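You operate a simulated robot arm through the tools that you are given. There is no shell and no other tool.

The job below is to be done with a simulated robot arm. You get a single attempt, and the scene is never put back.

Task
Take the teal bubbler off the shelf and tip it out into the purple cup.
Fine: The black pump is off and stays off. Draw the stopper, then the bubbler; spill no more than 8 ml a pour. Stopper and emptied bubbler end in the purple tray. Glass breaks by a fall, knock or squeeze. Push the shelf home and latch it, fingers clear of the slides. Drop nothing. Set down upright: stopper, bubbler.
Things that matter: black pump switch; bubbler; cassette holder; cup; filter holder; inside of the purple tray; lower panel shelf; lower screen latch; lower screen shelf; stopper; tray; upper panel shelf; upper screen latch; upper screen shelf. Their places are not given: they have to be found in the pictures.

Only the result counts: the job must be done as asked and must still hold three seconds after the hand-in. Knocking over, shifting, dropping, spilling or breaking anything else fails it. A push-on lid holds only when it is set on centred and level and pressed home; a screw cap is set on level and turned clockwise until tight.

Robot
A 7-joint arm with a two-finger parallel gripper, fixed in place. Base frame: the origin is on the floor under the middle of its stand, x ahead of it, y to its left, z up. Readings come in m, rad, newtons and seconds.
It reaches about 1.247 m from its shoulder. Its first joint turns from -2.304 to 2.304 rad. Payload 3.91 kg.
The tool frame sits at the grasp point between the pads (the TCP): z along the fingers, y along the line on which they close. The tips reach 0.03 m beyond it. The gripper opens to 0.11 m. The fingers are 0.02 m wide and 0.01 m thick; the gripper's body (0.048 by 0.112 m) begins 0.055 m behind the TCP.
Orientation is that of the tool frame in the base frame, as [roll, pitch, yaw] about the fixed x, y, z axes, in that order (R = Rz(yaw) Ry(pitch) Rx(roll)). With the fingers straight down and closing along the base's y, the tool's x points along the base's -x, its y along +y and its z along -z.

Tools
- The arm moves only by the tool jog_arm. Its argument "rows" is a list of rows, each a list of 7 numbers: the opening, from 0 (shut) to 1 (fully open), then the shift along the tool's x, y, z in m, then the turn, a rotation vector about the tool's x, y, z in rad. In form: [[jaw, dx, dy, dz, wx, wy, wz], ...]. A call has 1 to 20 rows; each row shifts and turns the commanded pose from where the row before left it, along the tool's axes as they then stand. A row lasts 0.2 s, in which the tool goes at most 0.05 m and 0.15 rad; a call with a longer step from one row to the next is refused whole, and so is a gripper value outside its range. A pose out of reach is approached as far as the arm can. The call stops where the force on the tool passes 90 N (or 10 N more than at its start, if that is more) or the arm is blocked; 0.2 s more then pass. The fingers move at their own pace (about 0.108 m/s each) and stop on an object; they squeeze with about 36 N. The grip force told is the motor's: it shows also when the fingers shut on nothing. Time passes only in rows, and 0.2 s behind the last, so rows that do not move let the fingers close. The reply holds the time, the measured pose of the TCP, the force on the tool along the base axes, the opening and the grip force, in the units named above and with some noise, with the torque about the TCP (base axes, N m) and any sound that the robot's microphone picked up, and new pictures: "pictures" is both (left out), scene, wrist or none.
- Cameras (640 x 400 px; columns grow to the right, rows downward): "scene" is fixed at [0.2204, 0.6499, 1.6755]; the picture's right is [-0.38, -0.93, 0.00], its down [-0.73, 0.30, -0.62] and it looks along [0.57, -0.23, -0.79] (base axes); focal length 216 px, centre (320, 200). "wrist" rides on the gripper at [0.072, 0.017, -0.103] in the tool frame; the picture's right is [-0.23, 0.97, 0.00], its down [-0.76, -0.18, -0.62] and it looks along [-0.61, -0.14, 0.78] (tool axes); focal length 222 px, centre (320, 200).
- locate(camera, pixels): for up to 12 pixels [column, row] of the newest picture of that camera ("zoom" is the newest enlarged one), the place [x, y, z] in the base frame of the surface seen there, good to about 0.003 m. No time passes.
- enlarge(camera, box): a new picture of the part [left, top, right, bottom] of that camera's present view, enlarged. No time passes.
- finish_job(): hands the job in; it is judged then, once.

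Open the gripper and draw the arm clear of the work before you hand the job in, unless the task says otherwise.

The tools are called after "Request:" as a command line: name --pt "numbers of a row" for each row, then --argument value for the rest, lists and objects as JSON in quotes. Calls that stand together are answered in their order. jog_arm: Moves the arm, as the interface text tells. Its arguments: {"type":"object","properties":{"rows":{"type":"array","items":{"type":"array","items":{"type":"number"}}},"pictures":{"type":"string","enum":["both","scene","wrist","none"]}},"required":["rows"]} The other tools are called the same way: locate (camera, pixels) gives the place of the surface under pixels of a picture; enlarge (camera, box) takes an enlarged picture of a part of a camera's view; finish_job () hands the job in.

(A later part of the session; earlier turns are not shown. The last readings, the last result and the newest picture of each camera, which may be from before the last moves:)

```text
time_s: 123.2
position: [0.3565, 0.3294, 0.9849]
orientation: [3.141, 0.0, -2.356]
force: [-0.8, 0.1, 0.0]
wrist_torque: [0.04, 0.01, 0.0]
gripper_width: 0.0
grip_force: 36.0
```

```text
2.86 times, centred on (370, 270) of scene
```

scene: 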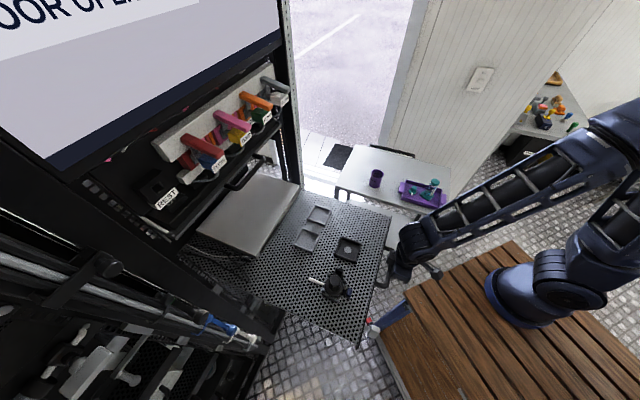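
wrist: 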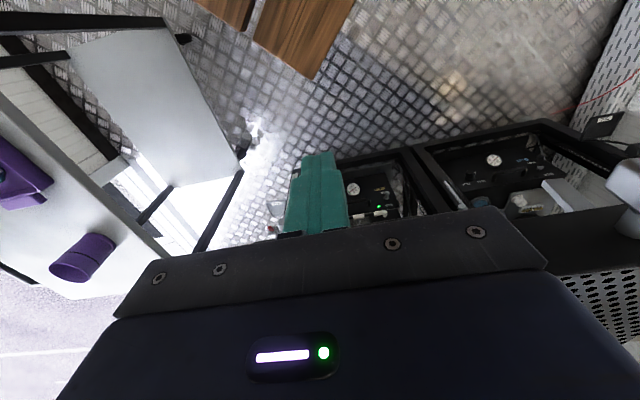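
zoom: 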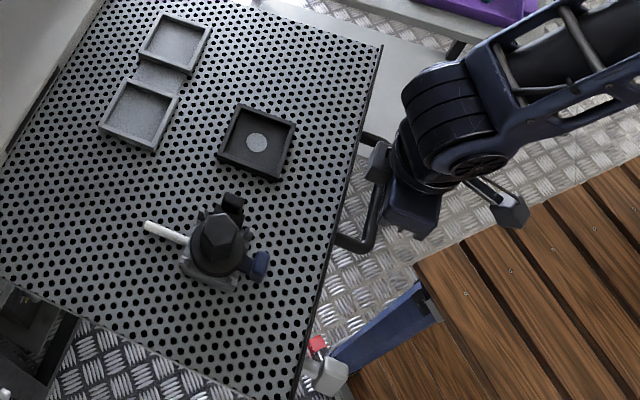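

The shelf slides easily with the push. I continue smoothly to about half way through the first stage, watching force.

Request:
jog_arm --pt "0 -0.008 0 0 0 0 0" --pt "0 -0.012 0 0 0 0 0" --pt "0 -0.015 0 0 0 0 0" --pt "0 -0.015 0 0 0 0 0" --pt "0 -0.015 0 0 0 0 0" --pt "0 -0.015 0 0 0 0 0" --pt "0 -0.015 0 0 0 0 0" --pt "0 -0.015 0 0 0 0 0" --pt "0 -0.012 0 0 0 0 0" --pt "0 -0.008 0 0 0 0 0"

Request:
enlarge --camera "scene" --box '[300, 200, 440, 340]'

```text
time_s: 125.4
position: [0.4482, 0.4209, 0.9854]
orientation: [3.14, -0.001, -2.358]
force: [0.2, 0.0, -0.4]
wrist_torque: [0.0, 0.0, -0.01]
gripper_width: 0.0003
grip_force: 36.2
```

scene: 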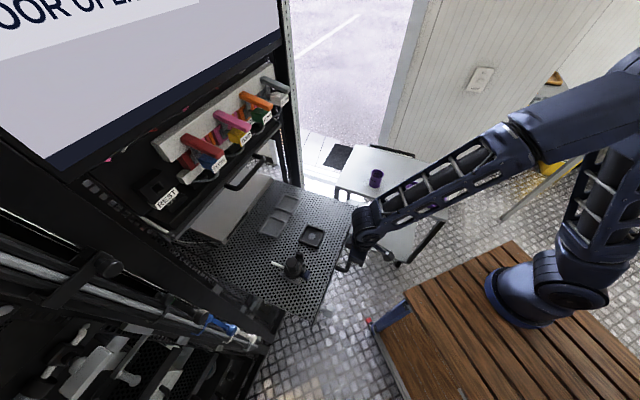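
wrist: 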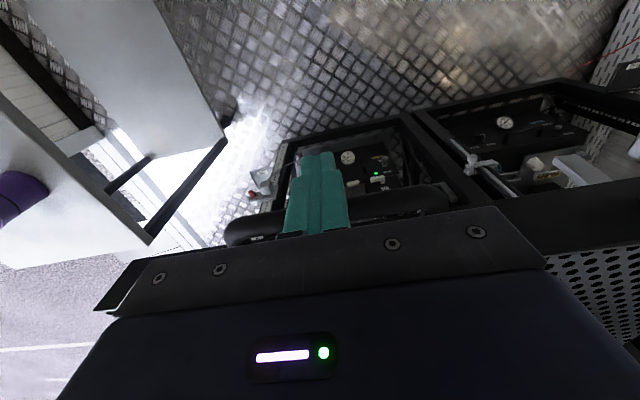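

```text
2.86 times, centred on (370, 270) of scene
```

zoom: 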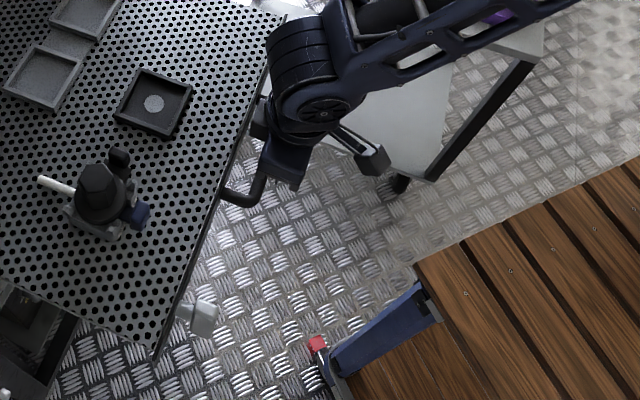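

The shelf glides with negligible force. I keep pushing with fingers down to TCP distance ≈0.75, still well clear of the upper shelf's handle.

Request:
jog_arm --pt "0 -0.008 0 0 0 0 0" --pt "0 -0.012 0 0 0 0 0" --pt "0 -0.015 0 0 0 0 0" --pt "0 -0.015 0 0 0 0 0" --pt "0 -0.015 0 0 0 0 0" --pt "0 -0.015 0 0 0 0 0" --pt "0 -0.015 0 0 0 0 0" --pt "0 -0.015 0 0 0 0 0" --pt "0 -0.012 0 0 0 0 0" --pt "0 -0.008 0 0 0 0 0"

Request:
enlarge --camera "scene" --box '[240, 160, 400, 320]'

```text
time_s: 127.6
position: [0.5406, 0.5121, 0.9857]
orientation: [-3.141, 0.001, -2.356]
force: [0.6, -0.1, 0.3]
wrist_torque: [0.02, -0.01, 0.02]
gripper_width: 0.0
grip_force: 36.0
```

scene: 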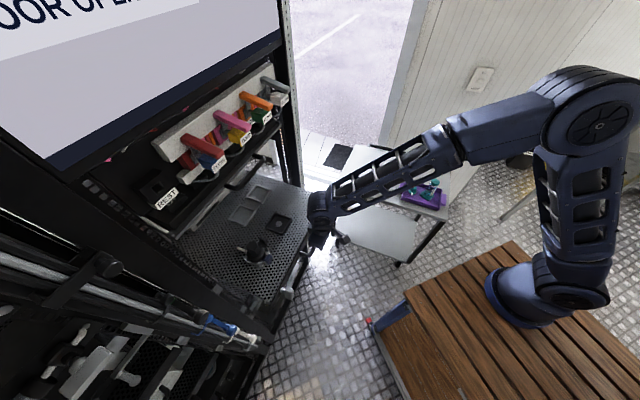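
wrist: 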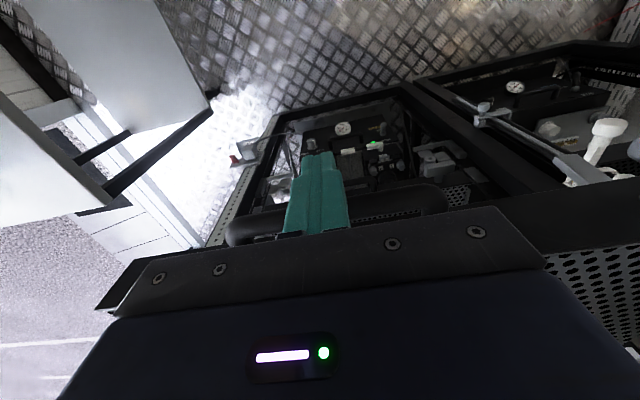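

```text
2.50 times, centred on (320, 240) of scene
```

zoom: 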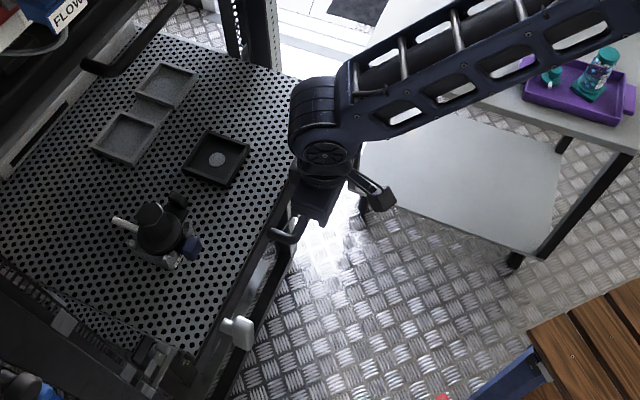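

The shelf is now ~0.27 m in. To clear the upper panel I back off 6 cm and tilt the fingers level toward the rack for the final push.

Request:
jog_arm --pt "0 0.03 0 0 0 0 0" --pt "0 0.035 0 0 0 0 0" --pt "0 0 0 0 0 -0.1428 0" --pt "0 0 0 0 0 -0.1428 0" --pt "0 0 0 0 0 -0.1428 0" --pt "0 0 0 0 0 -0.1428 0" --pt "0 0 0 0 0 -0.1428 0" --pt "0 0 0 0 0 -0.1428 0" --pt "0 0 0 0 0 -0.1428 0" --pt "0 0 0 0 0 -0.1428 0" --pt "0 0 0 0 0 -0.1428 0"

Request:
enlarge --camera "scene" --box '[240, 160, 400, 320]'

Request:
enlarge --camera "wrist" --box '[100, 0, 640, 230]'

```text
time_s: 130.0
position: [0.4937, 0.4668, 0.9852]
orientation: [-3.136, 1.285, -2.353]
force: [0.3, 0.1, -0.1]
wrist_torque: [0.01, -0.01, -0.03]
gripper_width: 0.0005
grip_force: 36.2
```

scene: 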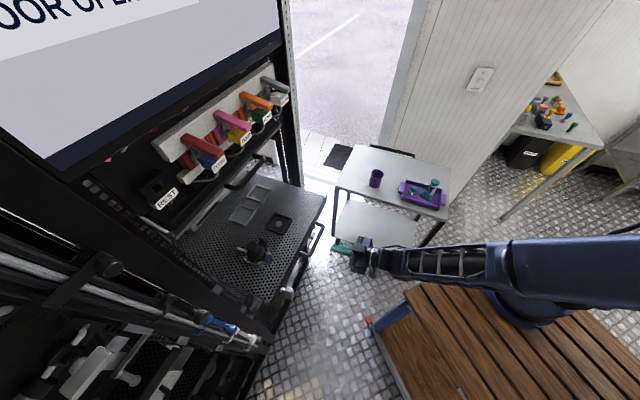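
wrist: 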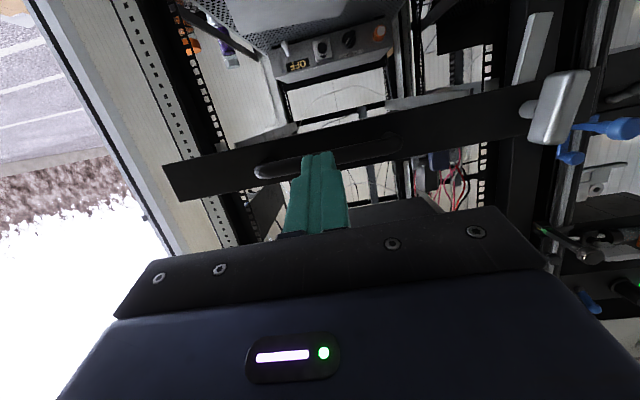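

```text
2.50 times, centred on (320, 240) of scene
```

zoom: 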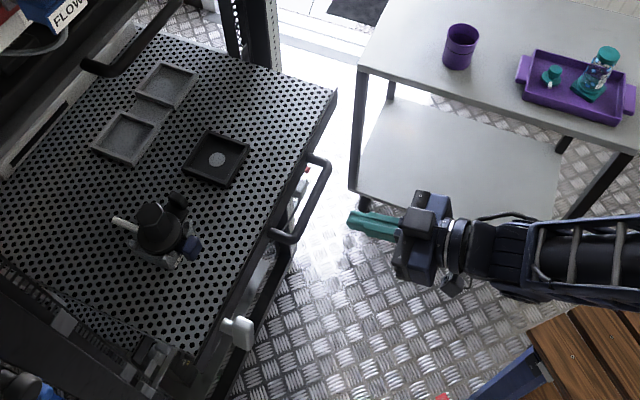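

```text
1.19 times, centred on (370, 115) of wrist
```

zoom: 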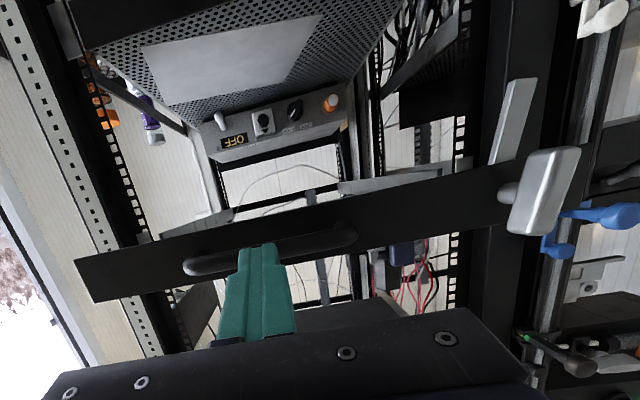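

The level view shows the panel, the latch paddle at zoom (547,190) and a grey bar at (515,120) beyond it. I locate these features.

Request:
enlarge --camera "wrist" --box '[480, 0, 640, 160]'

Request:
locate --camera "wrist" --pixels '[[534, 48], [540, 20], [522, 80], [560, 90], [565, 75], [548, 140], [582, 80], [533, 112], [525, 95], [300, 170], [380, 145], [170, 185]]'

```text
2.50 times, centred on (560, 80) of wrist
```

zoom: 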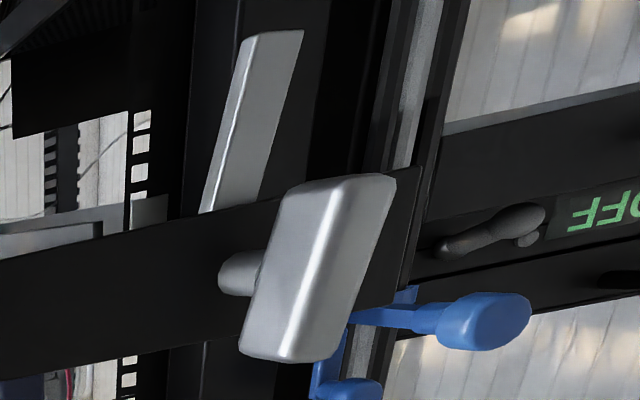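

```text
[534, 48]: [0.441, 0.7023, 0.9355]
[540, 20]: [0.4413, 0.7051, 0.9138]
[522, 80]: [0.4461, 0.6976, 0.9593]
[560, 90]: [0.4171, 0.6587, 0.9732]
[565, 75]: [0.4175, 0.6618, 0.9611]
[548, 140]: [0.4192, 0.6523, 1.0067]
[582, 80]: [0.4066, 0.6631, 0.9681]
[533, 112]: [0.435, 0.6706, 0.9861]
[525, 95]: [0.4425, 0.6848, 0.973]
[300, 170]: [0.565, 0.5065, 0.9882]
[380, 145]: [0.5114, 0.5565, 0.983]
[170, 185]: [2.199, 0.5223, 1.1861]
```

That grey bar moves with the shelf: it is the latch's tongue behind the panel, hanging down with the T-paddle (centred on its stem at s≈0.172, z≈0.985). Turning it down→left will swing the tongue behind the left post. First I level the fingers fully and push the handle bar further in.

Request:
jog_arm --pt "0 0 0 0 0 -0.143 0" --pt "0 0 0 0 0 -0.143 0" --pt "0 0 0 0.015 0 0 0" --pt "0 0 0 0.015 0 0 0" --pt "0 0 0 0.008 0 0 0" --pt "0 0 0 0.008 0 0 0" --pt "0 0 0 0.01 0 0 0" --pt "0 0 0 0.012 0 0 0" --pt "0 0 0 0.012 0 0 0" --pt "0 0 0 0.012 0 0 0" --pt "0 0 0 0.012 0 0 0"

Request:
enlarge --camera "scene" --box '[220, 160, 360, 300]'

```text
time_s: 132.4
position: [0.566, 0.5403, 0.9847]
orientation: [-2.841, 1.57, -2.056]
force: [-0.8, 0.4, -0.2]
wrist_torque: [-0.01, -0.03, 0.0]
gripper_width: 0.0
grip_force: 36.0
```

scene: 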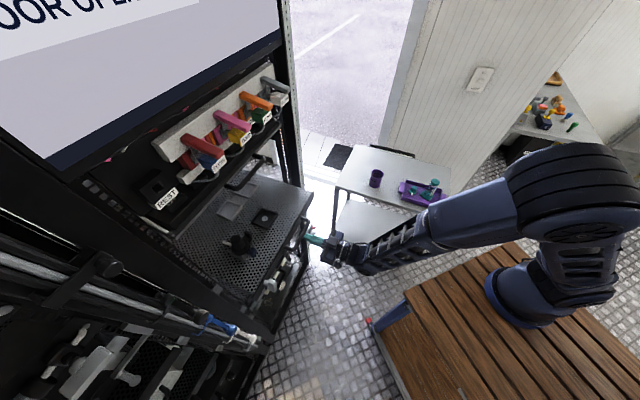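
wrist: 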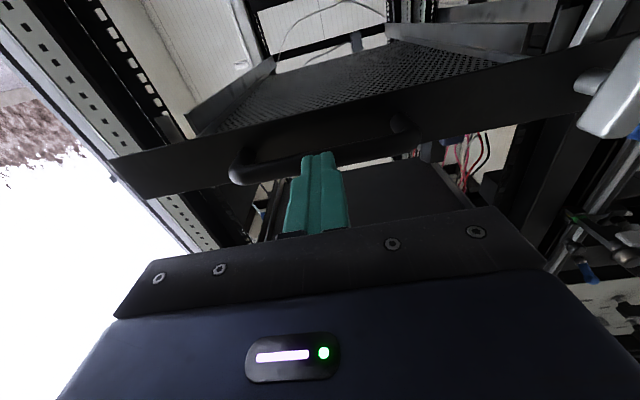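

```text
2.86 times, centred on (290, 230) of scene
```

zoom: 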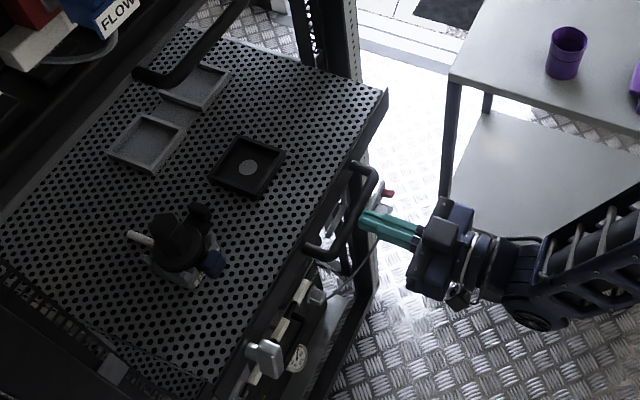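

The tip pushes the bar well centred; panel is now at about 0.86. I keep pushing in 12 mm steps.

Request:
jog_arm --pt "0 0 0 0.008 0 0 0" --pt "0 0 0 0.012 0 0 0" --pt "0 0 0 0.012 0 0 0" --pt "0 0 0 0.012 0 0 0" --pt "0 0 0 0.012 0 0 0" --pt "0 0 0 0.008 0 0 0" --pt "0 0 0 0.006 0 0 0"

Request:
enlarge --camera "scene" --box '[220, 160, 360, 300]'

Request:
enlarge --camera "wrist" --box '[100, 0, 640, 230]'

```text
time_s: 134.0
position: [0.618, 0.5877, 0.9842]
orientation: [-2.029, 1.57, -1.244]
force: [-1.4, -0.3, 0.5]
wrist_torque: [-0.03, 0.0, -0.02]
gripper_width: 0.0
grip_force: 35.9
```

scene: 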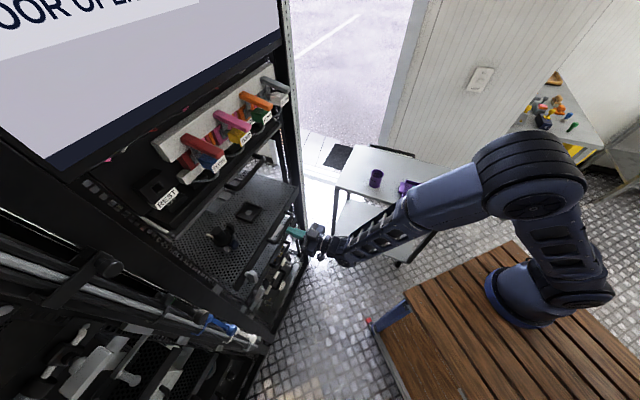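
wrist: 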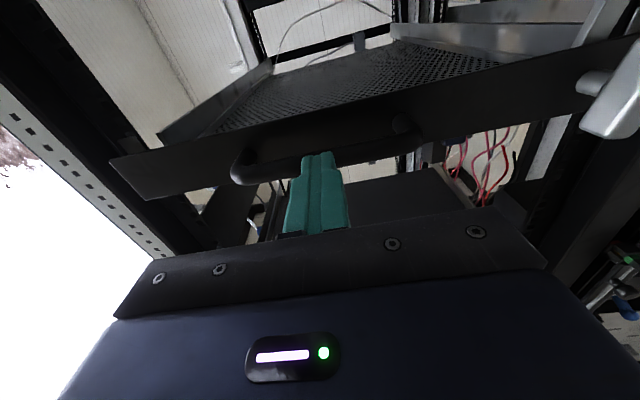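

```text
2.86 times, centred on (290, 230) of scene
```

zoom: 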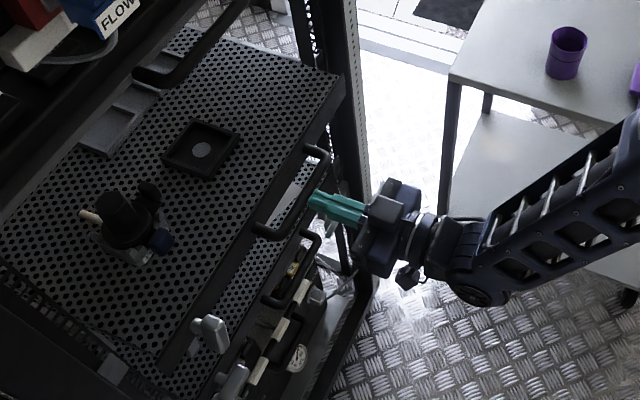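

```text
1.19 times, centred on (370, 115) of wrist
```

zoom: 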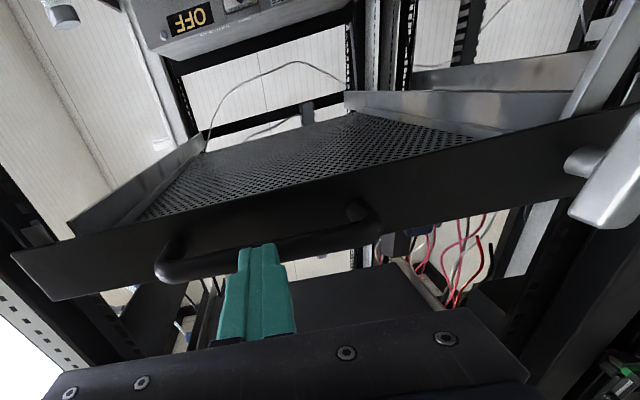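

The closed lower shelf now shows beneath with its own handle and paddle at zoom (235,378). I locate it to learn the home position and the latched paddle orientation.

Request:
enlarge --camera "scene" --box '[235, 230, 305, 300]'

Request:
locate --camera "scene" --pixels '[[263, 278], [266, 275], [261, 285], [259, 292], [265, 290], [290, 251], [286, 260], [297, 244], [284, 240], [300, 222], [262, 274]]'

```text
5.71 times, centred on (270, 265) of scene
```

zoom: 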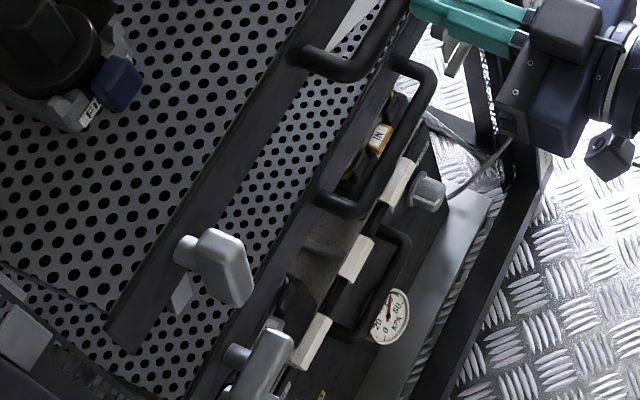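

```text
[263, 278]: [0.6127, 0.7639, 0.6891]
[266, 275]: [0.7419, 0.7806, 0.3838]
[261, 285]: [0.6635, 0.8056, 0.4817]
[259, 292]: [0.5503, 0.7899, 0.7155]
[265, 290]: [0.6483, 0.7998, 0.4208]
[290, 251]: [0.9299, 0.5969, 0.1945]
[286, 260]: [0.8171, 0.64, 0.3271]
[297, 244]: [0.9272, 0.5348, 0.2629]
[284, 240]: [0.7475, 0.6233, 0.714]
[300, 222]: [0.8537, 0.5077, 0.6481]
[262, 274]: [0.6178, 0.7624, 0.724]
```

Request:
locate --camera "zoom" --pixels '[[432, 90], [400, 150], [330, 200], [290, 220], [255, 285], [215, 360], [275, 355], [262, 380], [235, 355], [230, 270], [190, 250], [120, 335]]'

```text
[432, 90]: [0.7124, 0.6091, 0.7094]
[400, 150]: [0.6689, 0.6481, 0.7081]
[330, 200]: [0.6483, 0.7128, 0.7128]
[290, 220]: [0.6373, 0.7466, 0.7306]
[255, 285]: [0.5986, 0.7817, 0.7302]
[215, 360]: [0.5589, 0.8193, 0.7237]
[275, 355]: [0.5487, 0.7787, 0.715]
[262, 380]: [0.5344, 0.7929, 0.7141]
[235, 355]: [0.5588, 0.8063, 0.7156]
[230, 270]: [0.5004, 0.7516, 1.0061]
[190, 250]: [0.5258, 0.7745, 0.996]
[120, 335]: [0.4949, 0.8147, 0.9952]
```

The latched lower shelf has its panel at n≈0.976 and its paddle lying horizontal along the panel; the upper panel is at ≈0.926, so about 50 mm remain. I push on gently and watch for the stop.

Request:
jog_arm --pt "0 0 0 0.008 0 0 0" --pt "0 0 0 0.01 0 0 0" --pt "0 0 0 0.01 0 0 0" --pt "0 0 0 0.007 0 0 0" --pt "0 0 0 0.005 0 0 0" --pictures "scene"

Request:
enlarge --camera "scene" --box '[220, 200, 320, 300]'

```text
time_s: 135.2
position: [0.6448, 0.6189, 0.985]
orientation: [-2.129, 1.568, -1.346]
force: [-2.4, 0.4, 0.0]
wrist_torque: [0.02, -0.03, 0.07]
gripper_width: 0.0002
grip_force: 35.8
```

scene: 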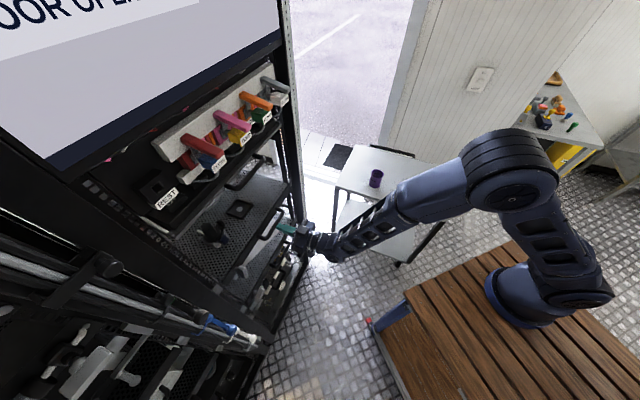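

```text
4.00 times, centred on (270, 250) of scene
```

zoom: 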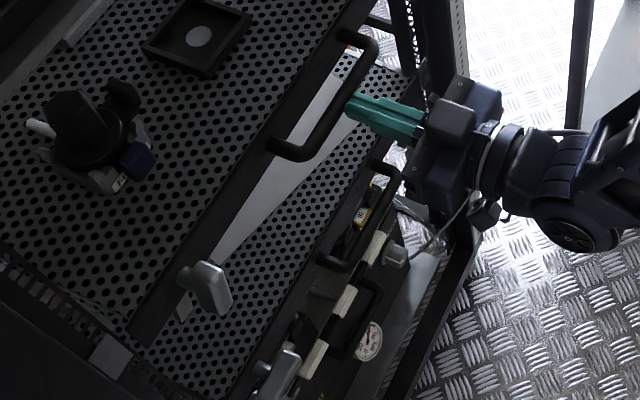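

Nearly home (tip at ≈0.924, expected stop ≈0.928–0.93). I continue in 2–3 mm steps until the force rises.

Request:
jog_arm --pt "0 0 0 0.003 0 0 0" --pt "0 0 0 0.003 0 0 0" --pictures "none"

Request:
jog_arm --pt "0 0 0 0.003 0 0 0" --pt "0 0 0 0.002 0 0 0" --pictures "none"

Request:
jog_arm --pt "0 0 0 0.002 0 0 0" --pt "0 0 0 0.002 0 0 0" --pictures "none"

```text
time_s: 135.8
position: [0.6496, 0.6225, 0.9849]
orientation: [-2.302, 1.57, -1.517]
force: [-3.2, -1.8, -2.4]
wrist_torque: [-0.06, 0.03, 0.02]
gripper_width: 0.0
grip_force: 36.5
```

```text
time_s: 136.4
position: [0.652, 0.6247, 0.9854]
orientation: [1.355, 1.57, 2.143]
force: [-29.4, -37.3, 6.3]
wrist_torque: [0.38, 0.05, -0.01]
gripper_width: 0.0
grip_force: 36.2
```

```text
time_s: 136.9
position: [0.6512, 0.6234, 0.985]
orientation: [-2.085, 1.569, -1.297]
force: [-29.4, -40.7, 19.1]
wrist_torque: [0.45, -0.39, -0.07]
gripper_width: 0.0
grip_force: 35.5
stopped in row 2: the force on the tool passed its limit at 98 N (the readings are from after the stop); the commanded pose is now the measured one
```

The force rose sharply: the shelf is home against its stop. I back off 6 cm and look at the front.

Request:
jog_arm --pt "0 0 0 -0.01 0 0 0" --pt "0 0 0 -0.025 0 0 0" --pt "0 0 0 -0.03 0 0 0" --pt "0 0 0 -0.03 0 0 0"

Request:
enlarge --camera "wrist" --box '[380, 0, 640, 180]'

Request:
enlarge --camera "scene" --box '[220, 200, 320, 300]'

```text
time_s: 137.9
position: [0.5867, 0.5587, 0.9822]
orientation: [-2.817, 1.567, -2.028]
force: [0.4, 0.4, -0.3]
wrist_torque: [-0.01, -0.01, 0.02]
gripper_width: 0.0
grip_force: 35.2
```

scene: 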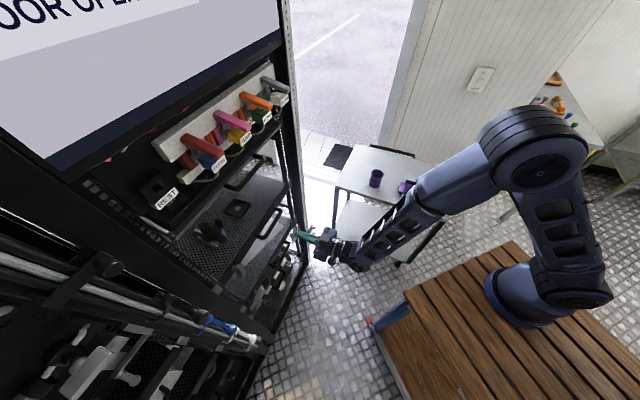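
wrist: 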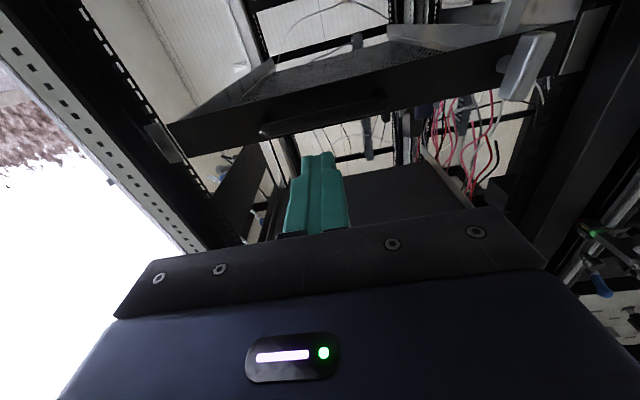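

```text
2.22 times, centred on (510, 90) of wrist
```

zoom: 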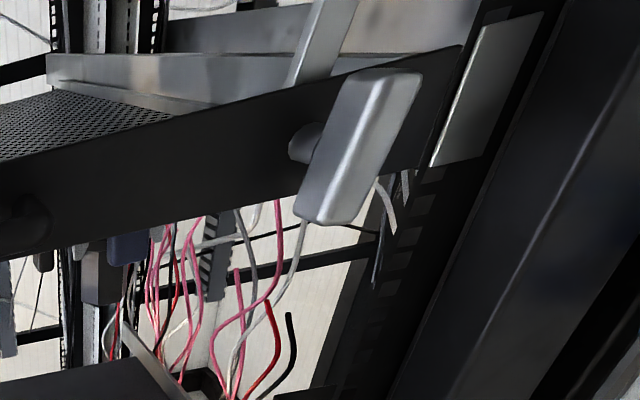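

```text
4.00 times, centred on (270, 250) of scene
```

zoom: 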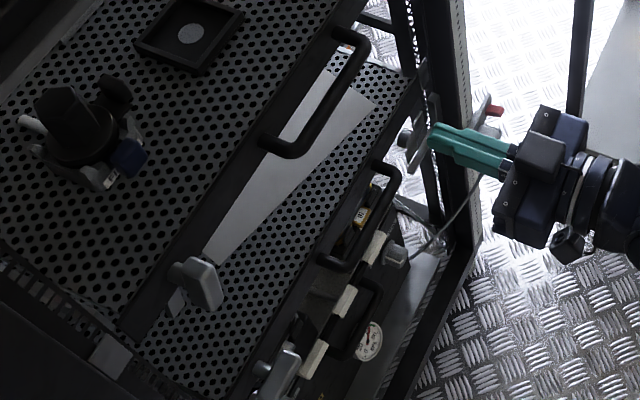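

I see the keeper plate on the left post at wrist-zoom (485,90), beside the tongue. I check that the panel stayed home and locate paddle, stem and keeper.

Request:
locate --camera "scene" --pixels '[[268, 264], [262, 272], [255, 289], [248, 295], [264, 268], [284, 268], [283, 252], [275, 282], [270, 320]]'

Request:
locate --camera "wrist" --pixels '[[503, 65], [528, 60], [545, 36], [512, 95], [525, 38], [585, 40], [575, 65], [600, 15], [565, 45], [510, 20], [450, 70], [540, 34]]'

```text
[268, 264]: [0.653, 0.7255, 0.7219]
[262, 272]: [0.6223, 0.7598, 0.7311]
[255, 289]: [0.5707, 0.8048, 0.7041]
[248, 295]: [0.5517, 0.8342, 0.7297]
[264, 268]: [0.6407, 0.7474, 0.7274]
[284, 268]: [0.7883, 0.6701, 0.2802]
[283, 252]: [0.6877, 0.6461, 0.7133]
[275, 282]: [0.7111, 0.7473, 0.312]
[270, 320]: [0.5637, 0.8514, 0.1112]
```

```text
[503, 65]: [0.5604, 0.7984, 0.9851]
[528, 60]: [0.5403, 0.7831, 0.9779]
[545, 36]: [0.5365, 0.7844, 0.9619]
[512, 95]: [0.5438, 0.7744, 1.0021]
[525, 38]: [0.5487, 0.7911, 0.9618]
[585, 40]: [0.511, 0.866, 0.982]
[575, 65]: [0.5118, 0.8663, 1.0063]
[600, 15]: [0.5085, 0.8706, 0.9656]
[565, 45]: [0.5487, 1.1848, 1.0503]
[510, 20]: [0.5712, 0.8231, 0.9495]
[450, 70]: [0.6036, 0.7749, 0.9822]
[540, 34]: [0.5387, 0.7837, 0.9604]
```

Panel is at n≈0.975, same as the latched lower shelf: home. To turn the T-paddle I will grip its two ends: roll the gripper −90° (fingers one above the other), then turn +90°. First I roll and open in this free spot.

Request:
jog_arm --pt "0.4 0 0 0 0 0 -0.1428" --pt "0.6 0 0 0 0 0 -0.1428" --pt "0.8 0 0 0 0 0 -0.1428" --pt "0.8 0 0 0 0 0 -0.1428" --pt "0.8 0 0 0 0 0 -0.1428" --pt "0.8 0 0 0 0 0 -0.1428" --pt "0.8 0 0 0 0 0 -0.1428" --pt "0.8 0 0 0 0 0 -0.1428" --pt "0.8 0 0 0 0 0 -0.1428" --pt "0.8 0 0 0 0 0 -0.1428" --pt "0.8 0 0 0 0 0 -0.1428"

```text
time_s: 140.3
position: [0.5867, 0.5585, 0.9835]
orientation: [-1.574, -0.001, -0.784]
force: [-0.2, -0.3, 1.2]
wrist_torque: [0.0, -0.02, 0.02]
gripper_width: 0.088
grip_force: 0.1
```

scene: 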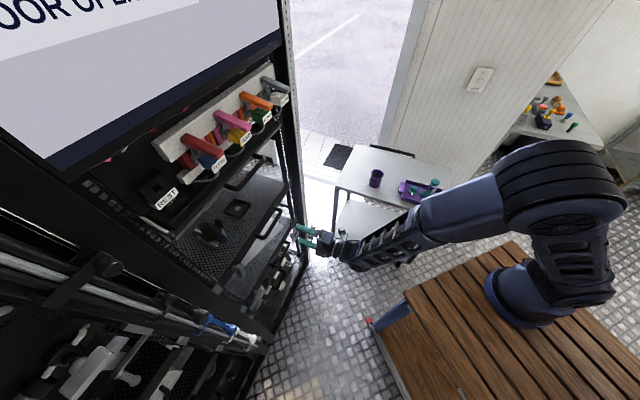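
wrist: 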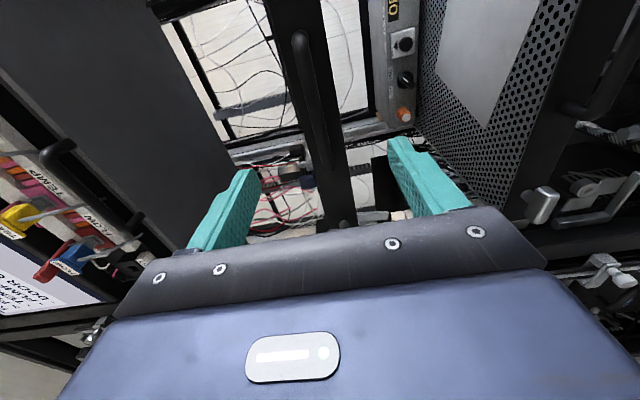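

Rolled, the fingers now lie above/below. I shift 0.19 m left so that the fingers face the paddle, still 13 cm in front of it.

Request:
jog_arm --pt "0.8 -0.03 0 0 0 0 0" --pt "0.8 -0.035 0 0 0 0 0" --pt "0.8 -0.035 0 0 0 0 0" --pt "0.8 -0.035 0 0 0 0 0" --pt "0.8 -0.03 0 0 0 0 0" --pt "0.8 -0.026 0 0 0 0 0"

Request:
enlarge --camera "wrist" --box '[180, 0, 620, 250]'

Request:
enlarge --camera "scene" --box '[200, 220, 320, 340]'

```text
time_s: 141.7
position: [0.4515, 0.6939, 0.9834]
orientation: [-1.574, 0.001, -0.785]
force: [0.6, -0.1, 0.6]
wrist_torque: [0.0, -0.01, 0.03]
gripper_width: 0.0879
grip_force: 0.1
```

scene: 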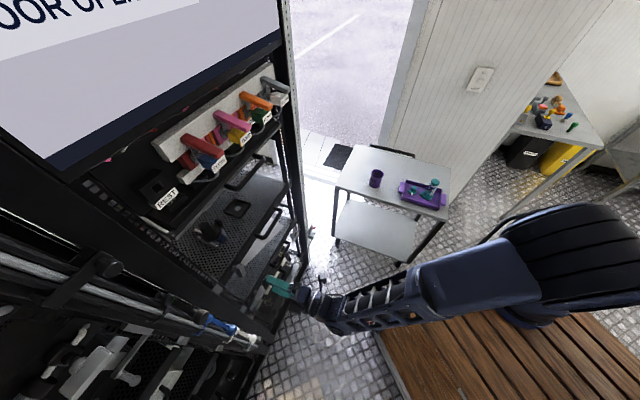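
wrist: 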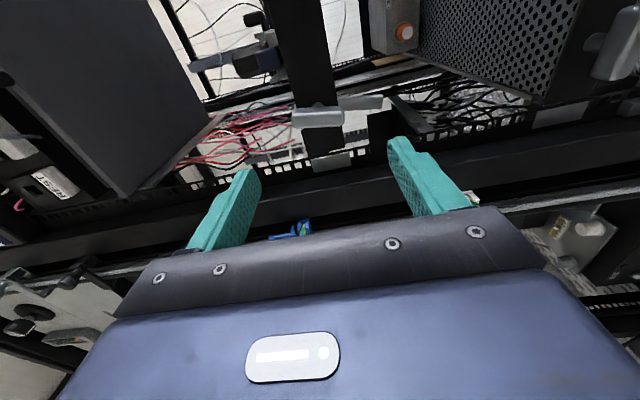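

```text
1.45 times, centred on (400, 125) of wrist
```

zoom: 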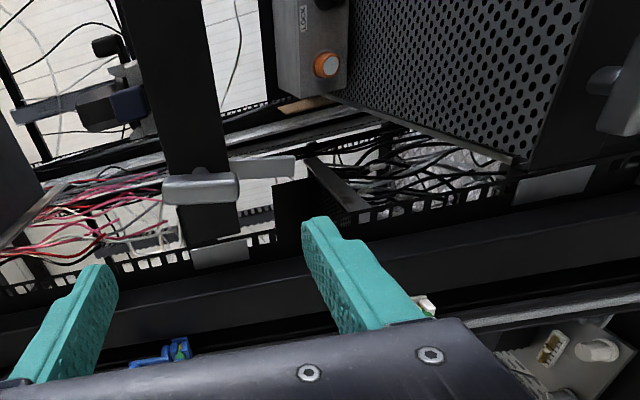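

```text
3.33 times, centred on (260, 280) of scene
```

zoom: 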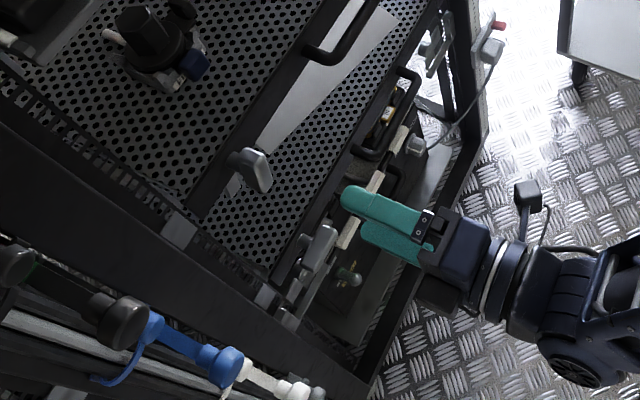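

The paddle at zoom (200,190) lies centred between the fingers, its tongue behind it pointing down (right in this view), and the keeper at (222,250). I locate the paddle's ends and centre from here.

Request:
locate --camera "zoom" --pixels '[[168, 192], [200, 190], [236, 190], [200, 178], [205, 200], [270, 168], [222, 255], [615, 100], [200, 172], [240, 175]]'

Request:
enlarge --camera "wrist" --box '[260, 80, 380, 170]'

```text
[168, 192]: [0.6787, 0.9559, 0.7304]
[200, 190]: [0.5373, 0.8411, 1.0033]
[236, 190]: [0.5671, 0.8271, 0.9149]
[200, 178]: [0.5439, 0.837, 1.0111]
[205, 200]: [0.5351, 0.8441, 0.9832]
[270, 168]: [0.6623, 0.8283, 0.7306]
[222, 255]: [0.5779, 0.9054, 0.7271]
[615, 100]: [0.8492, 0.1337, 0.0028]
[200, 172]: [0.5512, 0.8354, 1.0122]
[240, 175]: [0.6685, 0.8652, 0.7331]
```

```text
4.44 times, centred on (320, 125) of wrist
```

zoom: 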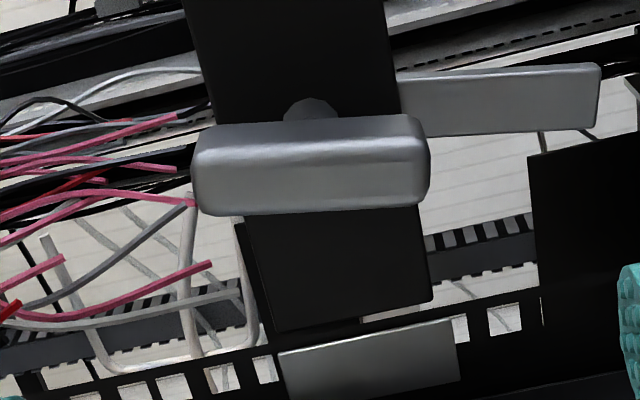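

The last locate referred to another zoom; I repeat it on this close-up, where the paddle spans (195..428,165) with the stem at (312,110).

Request:
locate --camera "zoom" --pixels '[[215, 175], [311, 175], [415, 175], [311, 145], [311, 205], [312, 108], [205, 150], [420, 150], [580, 100], [380, 370], [330, 260]]'

```text
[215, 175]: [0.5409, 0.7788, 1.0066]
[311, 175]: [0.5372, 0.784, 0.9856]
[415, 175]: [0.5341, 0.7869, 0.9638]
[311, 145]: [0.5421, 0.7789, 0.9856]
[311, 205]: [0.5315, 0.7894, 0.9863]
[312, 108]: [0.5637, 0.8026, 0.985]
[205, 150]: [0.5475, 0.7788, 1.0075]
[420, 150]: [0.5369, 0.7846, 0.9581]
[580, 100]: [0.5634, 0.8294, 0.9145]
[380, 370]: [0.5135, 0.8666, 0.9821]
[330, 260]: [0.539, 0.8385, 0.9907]
```

Paddle: front face n≈0.934, s centre ≈0.175, ends at z≈0.961–1.011. I correct by 3–4 mm and advance with the fingers above and below it, stopping the tips ~13 mm short of the panel.

Request:
jog_arm --pt "0.8 -0.0036 -0.0026 0.02 0 0 0" --pt "0.8 0 0 0.025 0 0 0" --pt "0.8 0 0 0.025 0 0 0" --pt "0.8 0 0 0.02 0 0 0"

Request:
enlarge --camera "wrist" --box '[180, 60, 480, 250]'

Request:
enlarge --camera "scene" --box '[200, 220, 320, 340]'

```text
time_s: 142.7
position: [0.511, 0.7609, 0.9855]
orientation: [-1.574, 0.001, -0.784]
force: [-0.1, 0.5, -0.1]
wrist_torque: [0.01, -0.02, 0.02]
gripper_width: 0.0879
grip_force: 0.0
```

scene: 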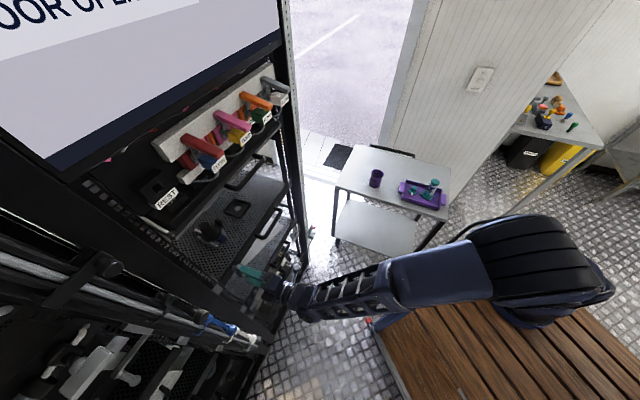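
wrist: 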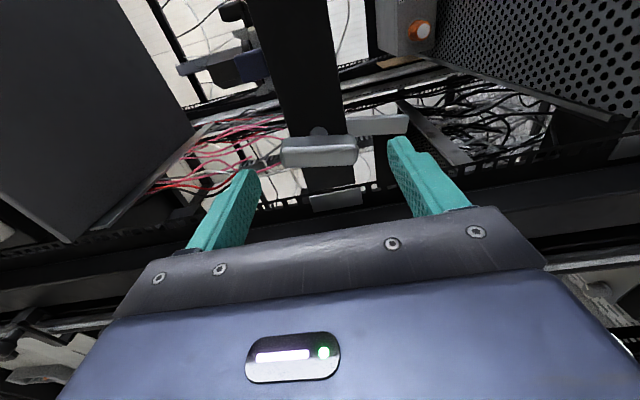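

```text
2.11 times, centred on (330, 155) of wrist
```

zoom: 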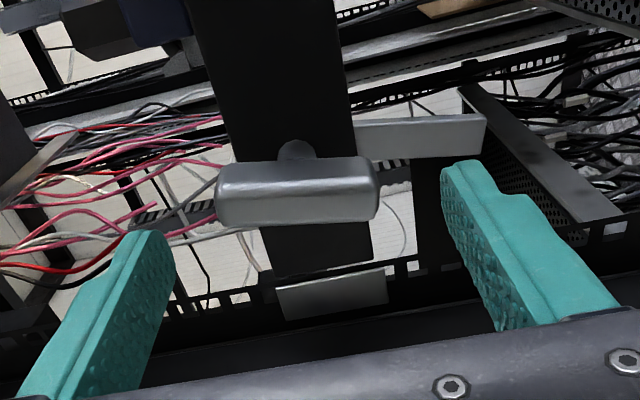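

```text
3.33 times, centred on (260, 280) of scene
```

zoom: 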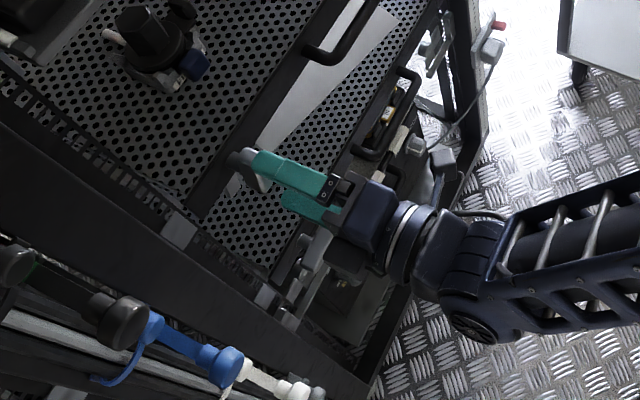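

Well aligned. I advance the last 33 mm and close gently on the paddle's ends.

Request:
jog_arm --pt "0.8 0 0 0.015 0 0 0" --pt "0.8 0 0 0.012 0 0 0" --pt "0.8 0 0 0.006 0 0 0" --pt "0.6 0 0 0 0 0 0" --pt "0.5 0 0 0 0 0 0" --pt "0.46 0 0 0 0 0 0" --pt "0.46 0 0 0 0 0 0"

Request:
enlarge --camera "wrist" --box '[180, 60, 480, 250]'

```text
time_s: 144.3
position: [0.5354, 0.7827, 0.9856]
orientation: [-1.572, -0.001, -0.785]
force: [4.4, 6.2, 5.7]
wrist_torque: [0.31, -0.27, 0.1]
gripper_width: 0.058
grip_force: 44.6
```

scene: 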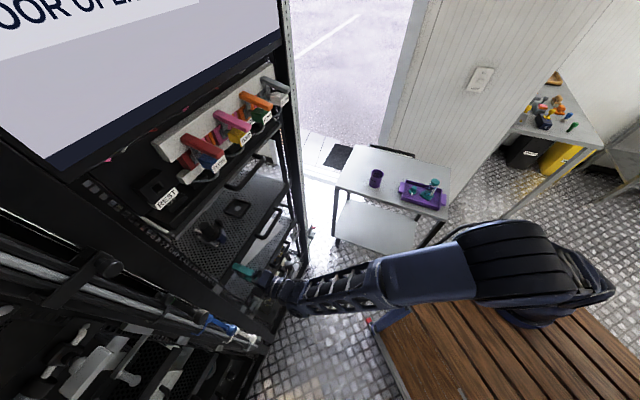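
wrist: 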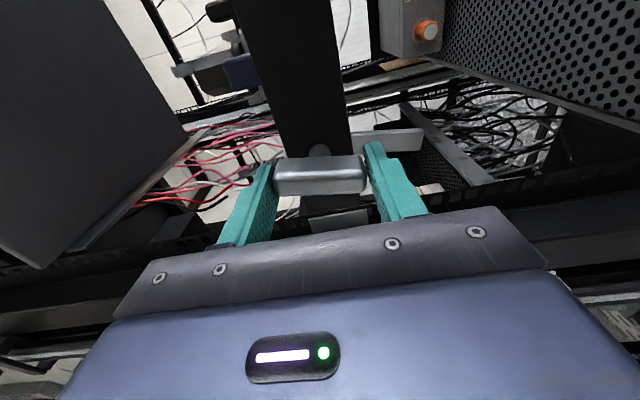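

```text
2.11 times, centred on (330, 155) of wrist
```

zoom: 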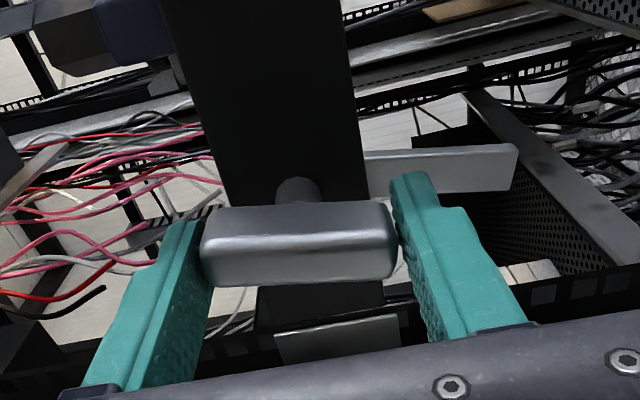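

The paddle is held by both ends (width 0.058). I start turning it: +0.3 rad about the finger axis (bottom end toward the left), watching torque.

Request:
jog_arm --pt "0.46 0 0 0 0 0 0.1" --pt "0.46 0 0 0 0 0 0.1" --pt "0.46 0 0 0 0 0 0.1"

Request:
enlarge --camera "wrist" --box '[180, 60, 480, 250]'

```text
time_s: 145.1
position: [0.5349, 0.7841, 0.9859]
orientation: [-1.574, 0.303, -0.784]
force: [-1.0, 4.4, 8.2]
wrist_torque: [0.89, -0.91, 0.39]
gripper_width: 0.0578
grip_force: 45.0
```

scene: 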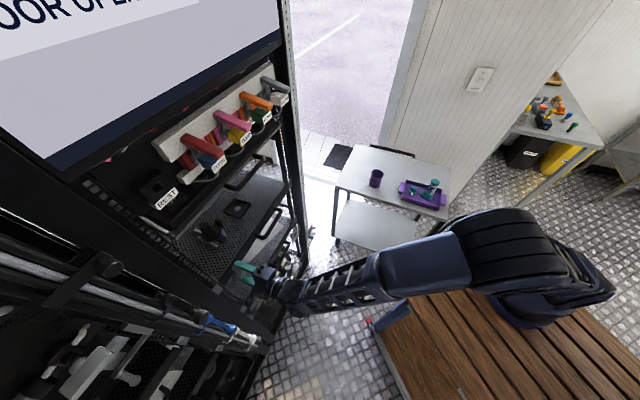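
wrist: 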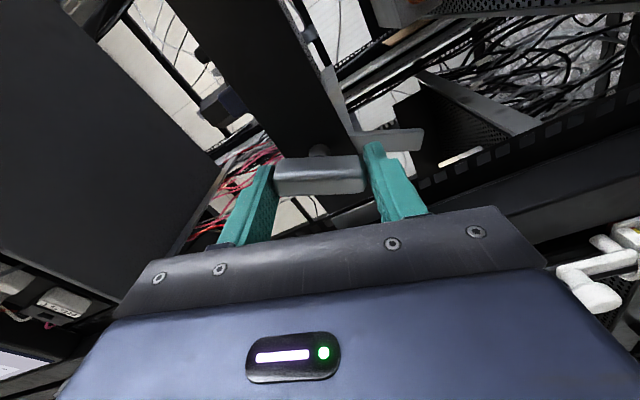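

```text
2.11 times, centred on (330, 155) of wrist
```

zoom: 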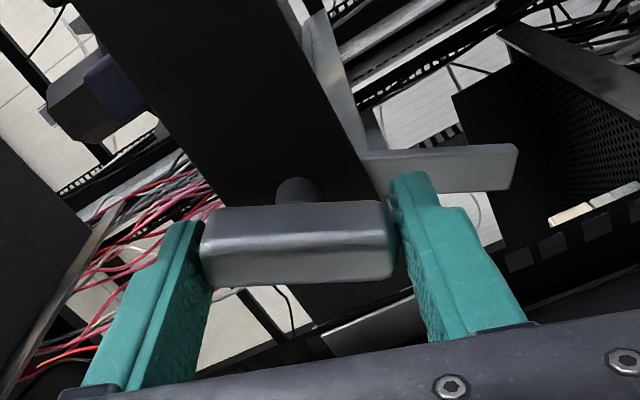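

The paddle and tongue turn together with the hand, tongue swinging down→left. I continue in 0.1 rad steps.

Request:
jog_arm --pt "0.46 0 0 0 0 0 0.1" --pt "0.46 0 0 0 0 0 0.1" --pt "0.46 0 0 0 0 0 0.1" --pt "0.46 0 0 0 0 0 0.1" --pt "0.46 0 0 0 0 0 0.1" --pt "0.46 0 0 0 0 0 0.1"

Request:
enlarge --camera "wrist" --box '[180, 60, 480, 250]'

```text
time_s: 146.5
position: [0.5344, 0.7827, 0.987]
orientation: [-1.573, 0.903, -0.785]
force: [2.4, 17.6, 17.8]
wrist_torque: [0.61, -0.66, 0.04]
gripper_width: 0.0581
grip_force: 45.1
```

scene: 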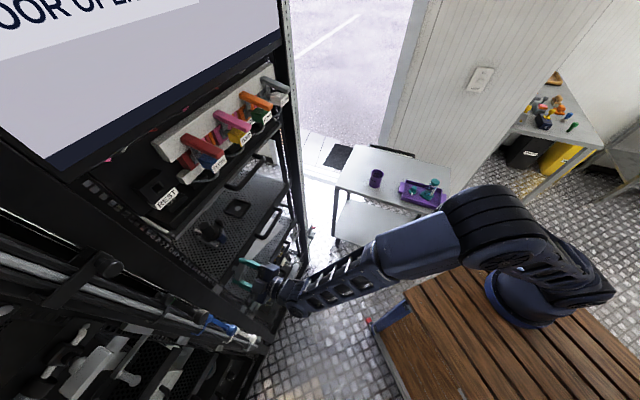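
wrist: 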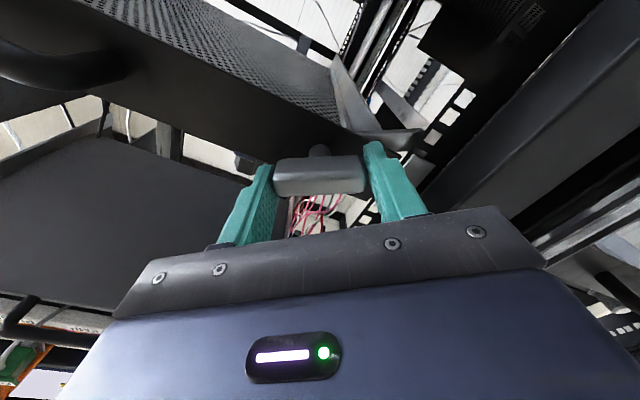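

```text
2.11 times, centred on (330, 155) of wrist
```

zoom: 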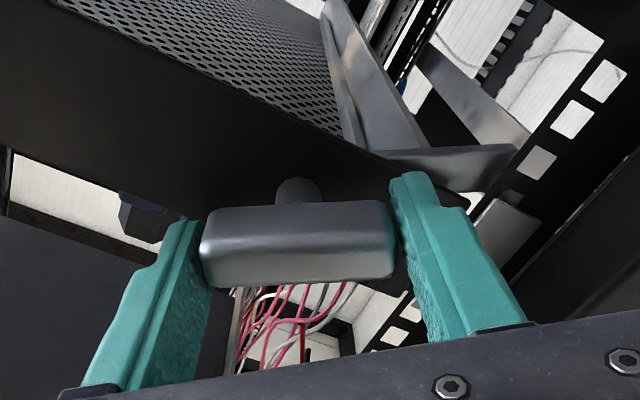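

At 0.9 rad the tongue nears the keeper; lateral force is 25 N, so I re-centre by a millimetre and keep turning.

Request:
jog_arm --pt "0.46 -0.0008 -0.0002 0 0 0 0.08" --pt "0.46 -0.0004 0 0 0 0 0.08" --pt "0.46 0 0 0 0 0 0.08" --pt "0.46 0 0 0 0 0 0.08"

Request:
enlarge --camera "wrist" --box '[180, 60, 480, 250]'

```text
time_s: 147.5
position: [0.5344, 0.7828, 0.9863]
orientation: [-1.585, 1.221, -0.798]
force: [4.0, 6.6, 9.7]
wrist_torque: [0.3, -0.33, 0.07]
gripper_width: 0.0579
grip_force: 45.0
```

scene: 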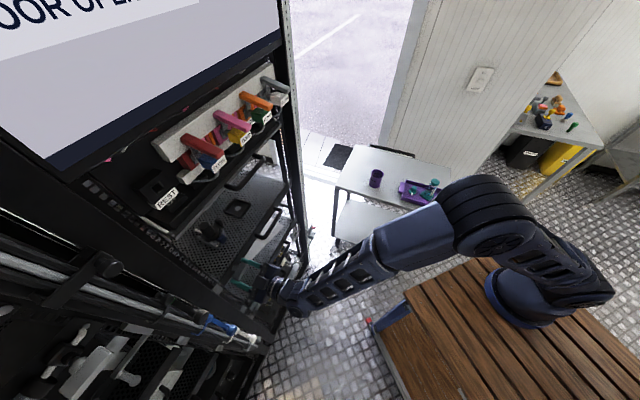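
wrist: 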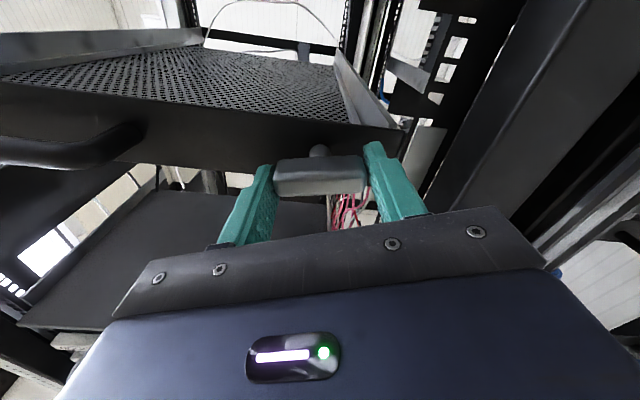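

```text
2.11 times, centred on (330, 155) of wrist
```

zoom: 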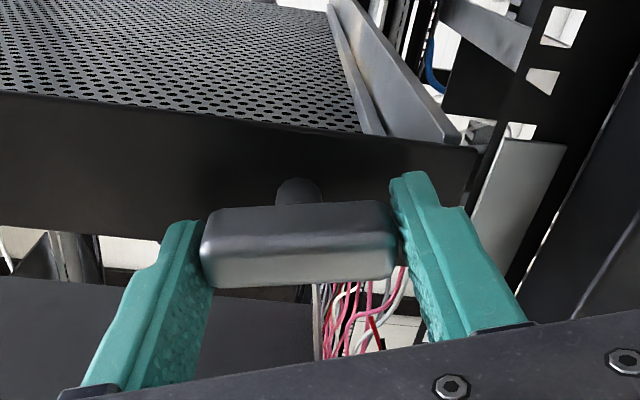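

The tongue has gone behind the keeper side. I turn the remaining ~0.35 rad in small steps.

Request:
jog_arm --pt "0.46 0 0 0 0 0 0.08" --pt "0.46 0 0 0 0 0 0.08" --pt "0.46 0 0 0 0 0 0.08" --pt "0.46 0 0 0 0 0 0.08" --pictures "wrist"

Request:
enlarge --camera "wrist" --box '[180, 60, 480, 250]'

```text
time_s: 148.5
position: [0.5348, 0.7835, 0.9877]
orientation: [-1.702, 1.54, -0.919]
force: [4.2, -3.2, 1.0]
wrist_torque: [-0.44, 0.02, 0.16]
gripper_width: 0.0564
grip_force: 45.0
```

wrist: 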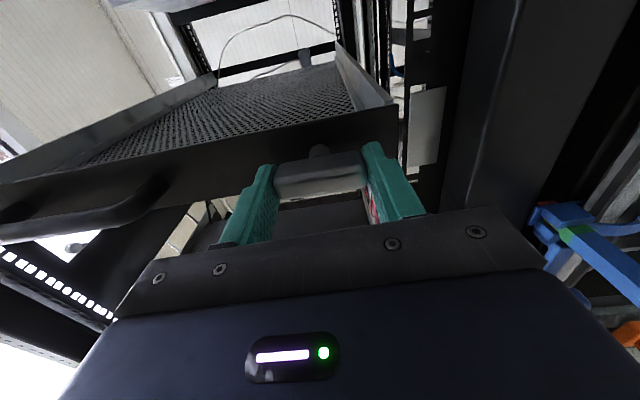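

```text
2.11 times, centred on (330, 155) of wrist
```

zoom: 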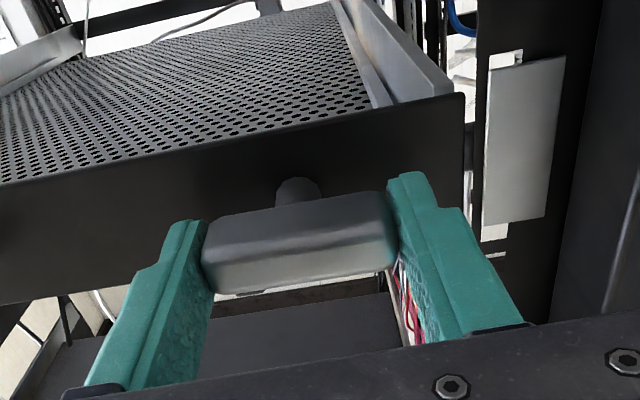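

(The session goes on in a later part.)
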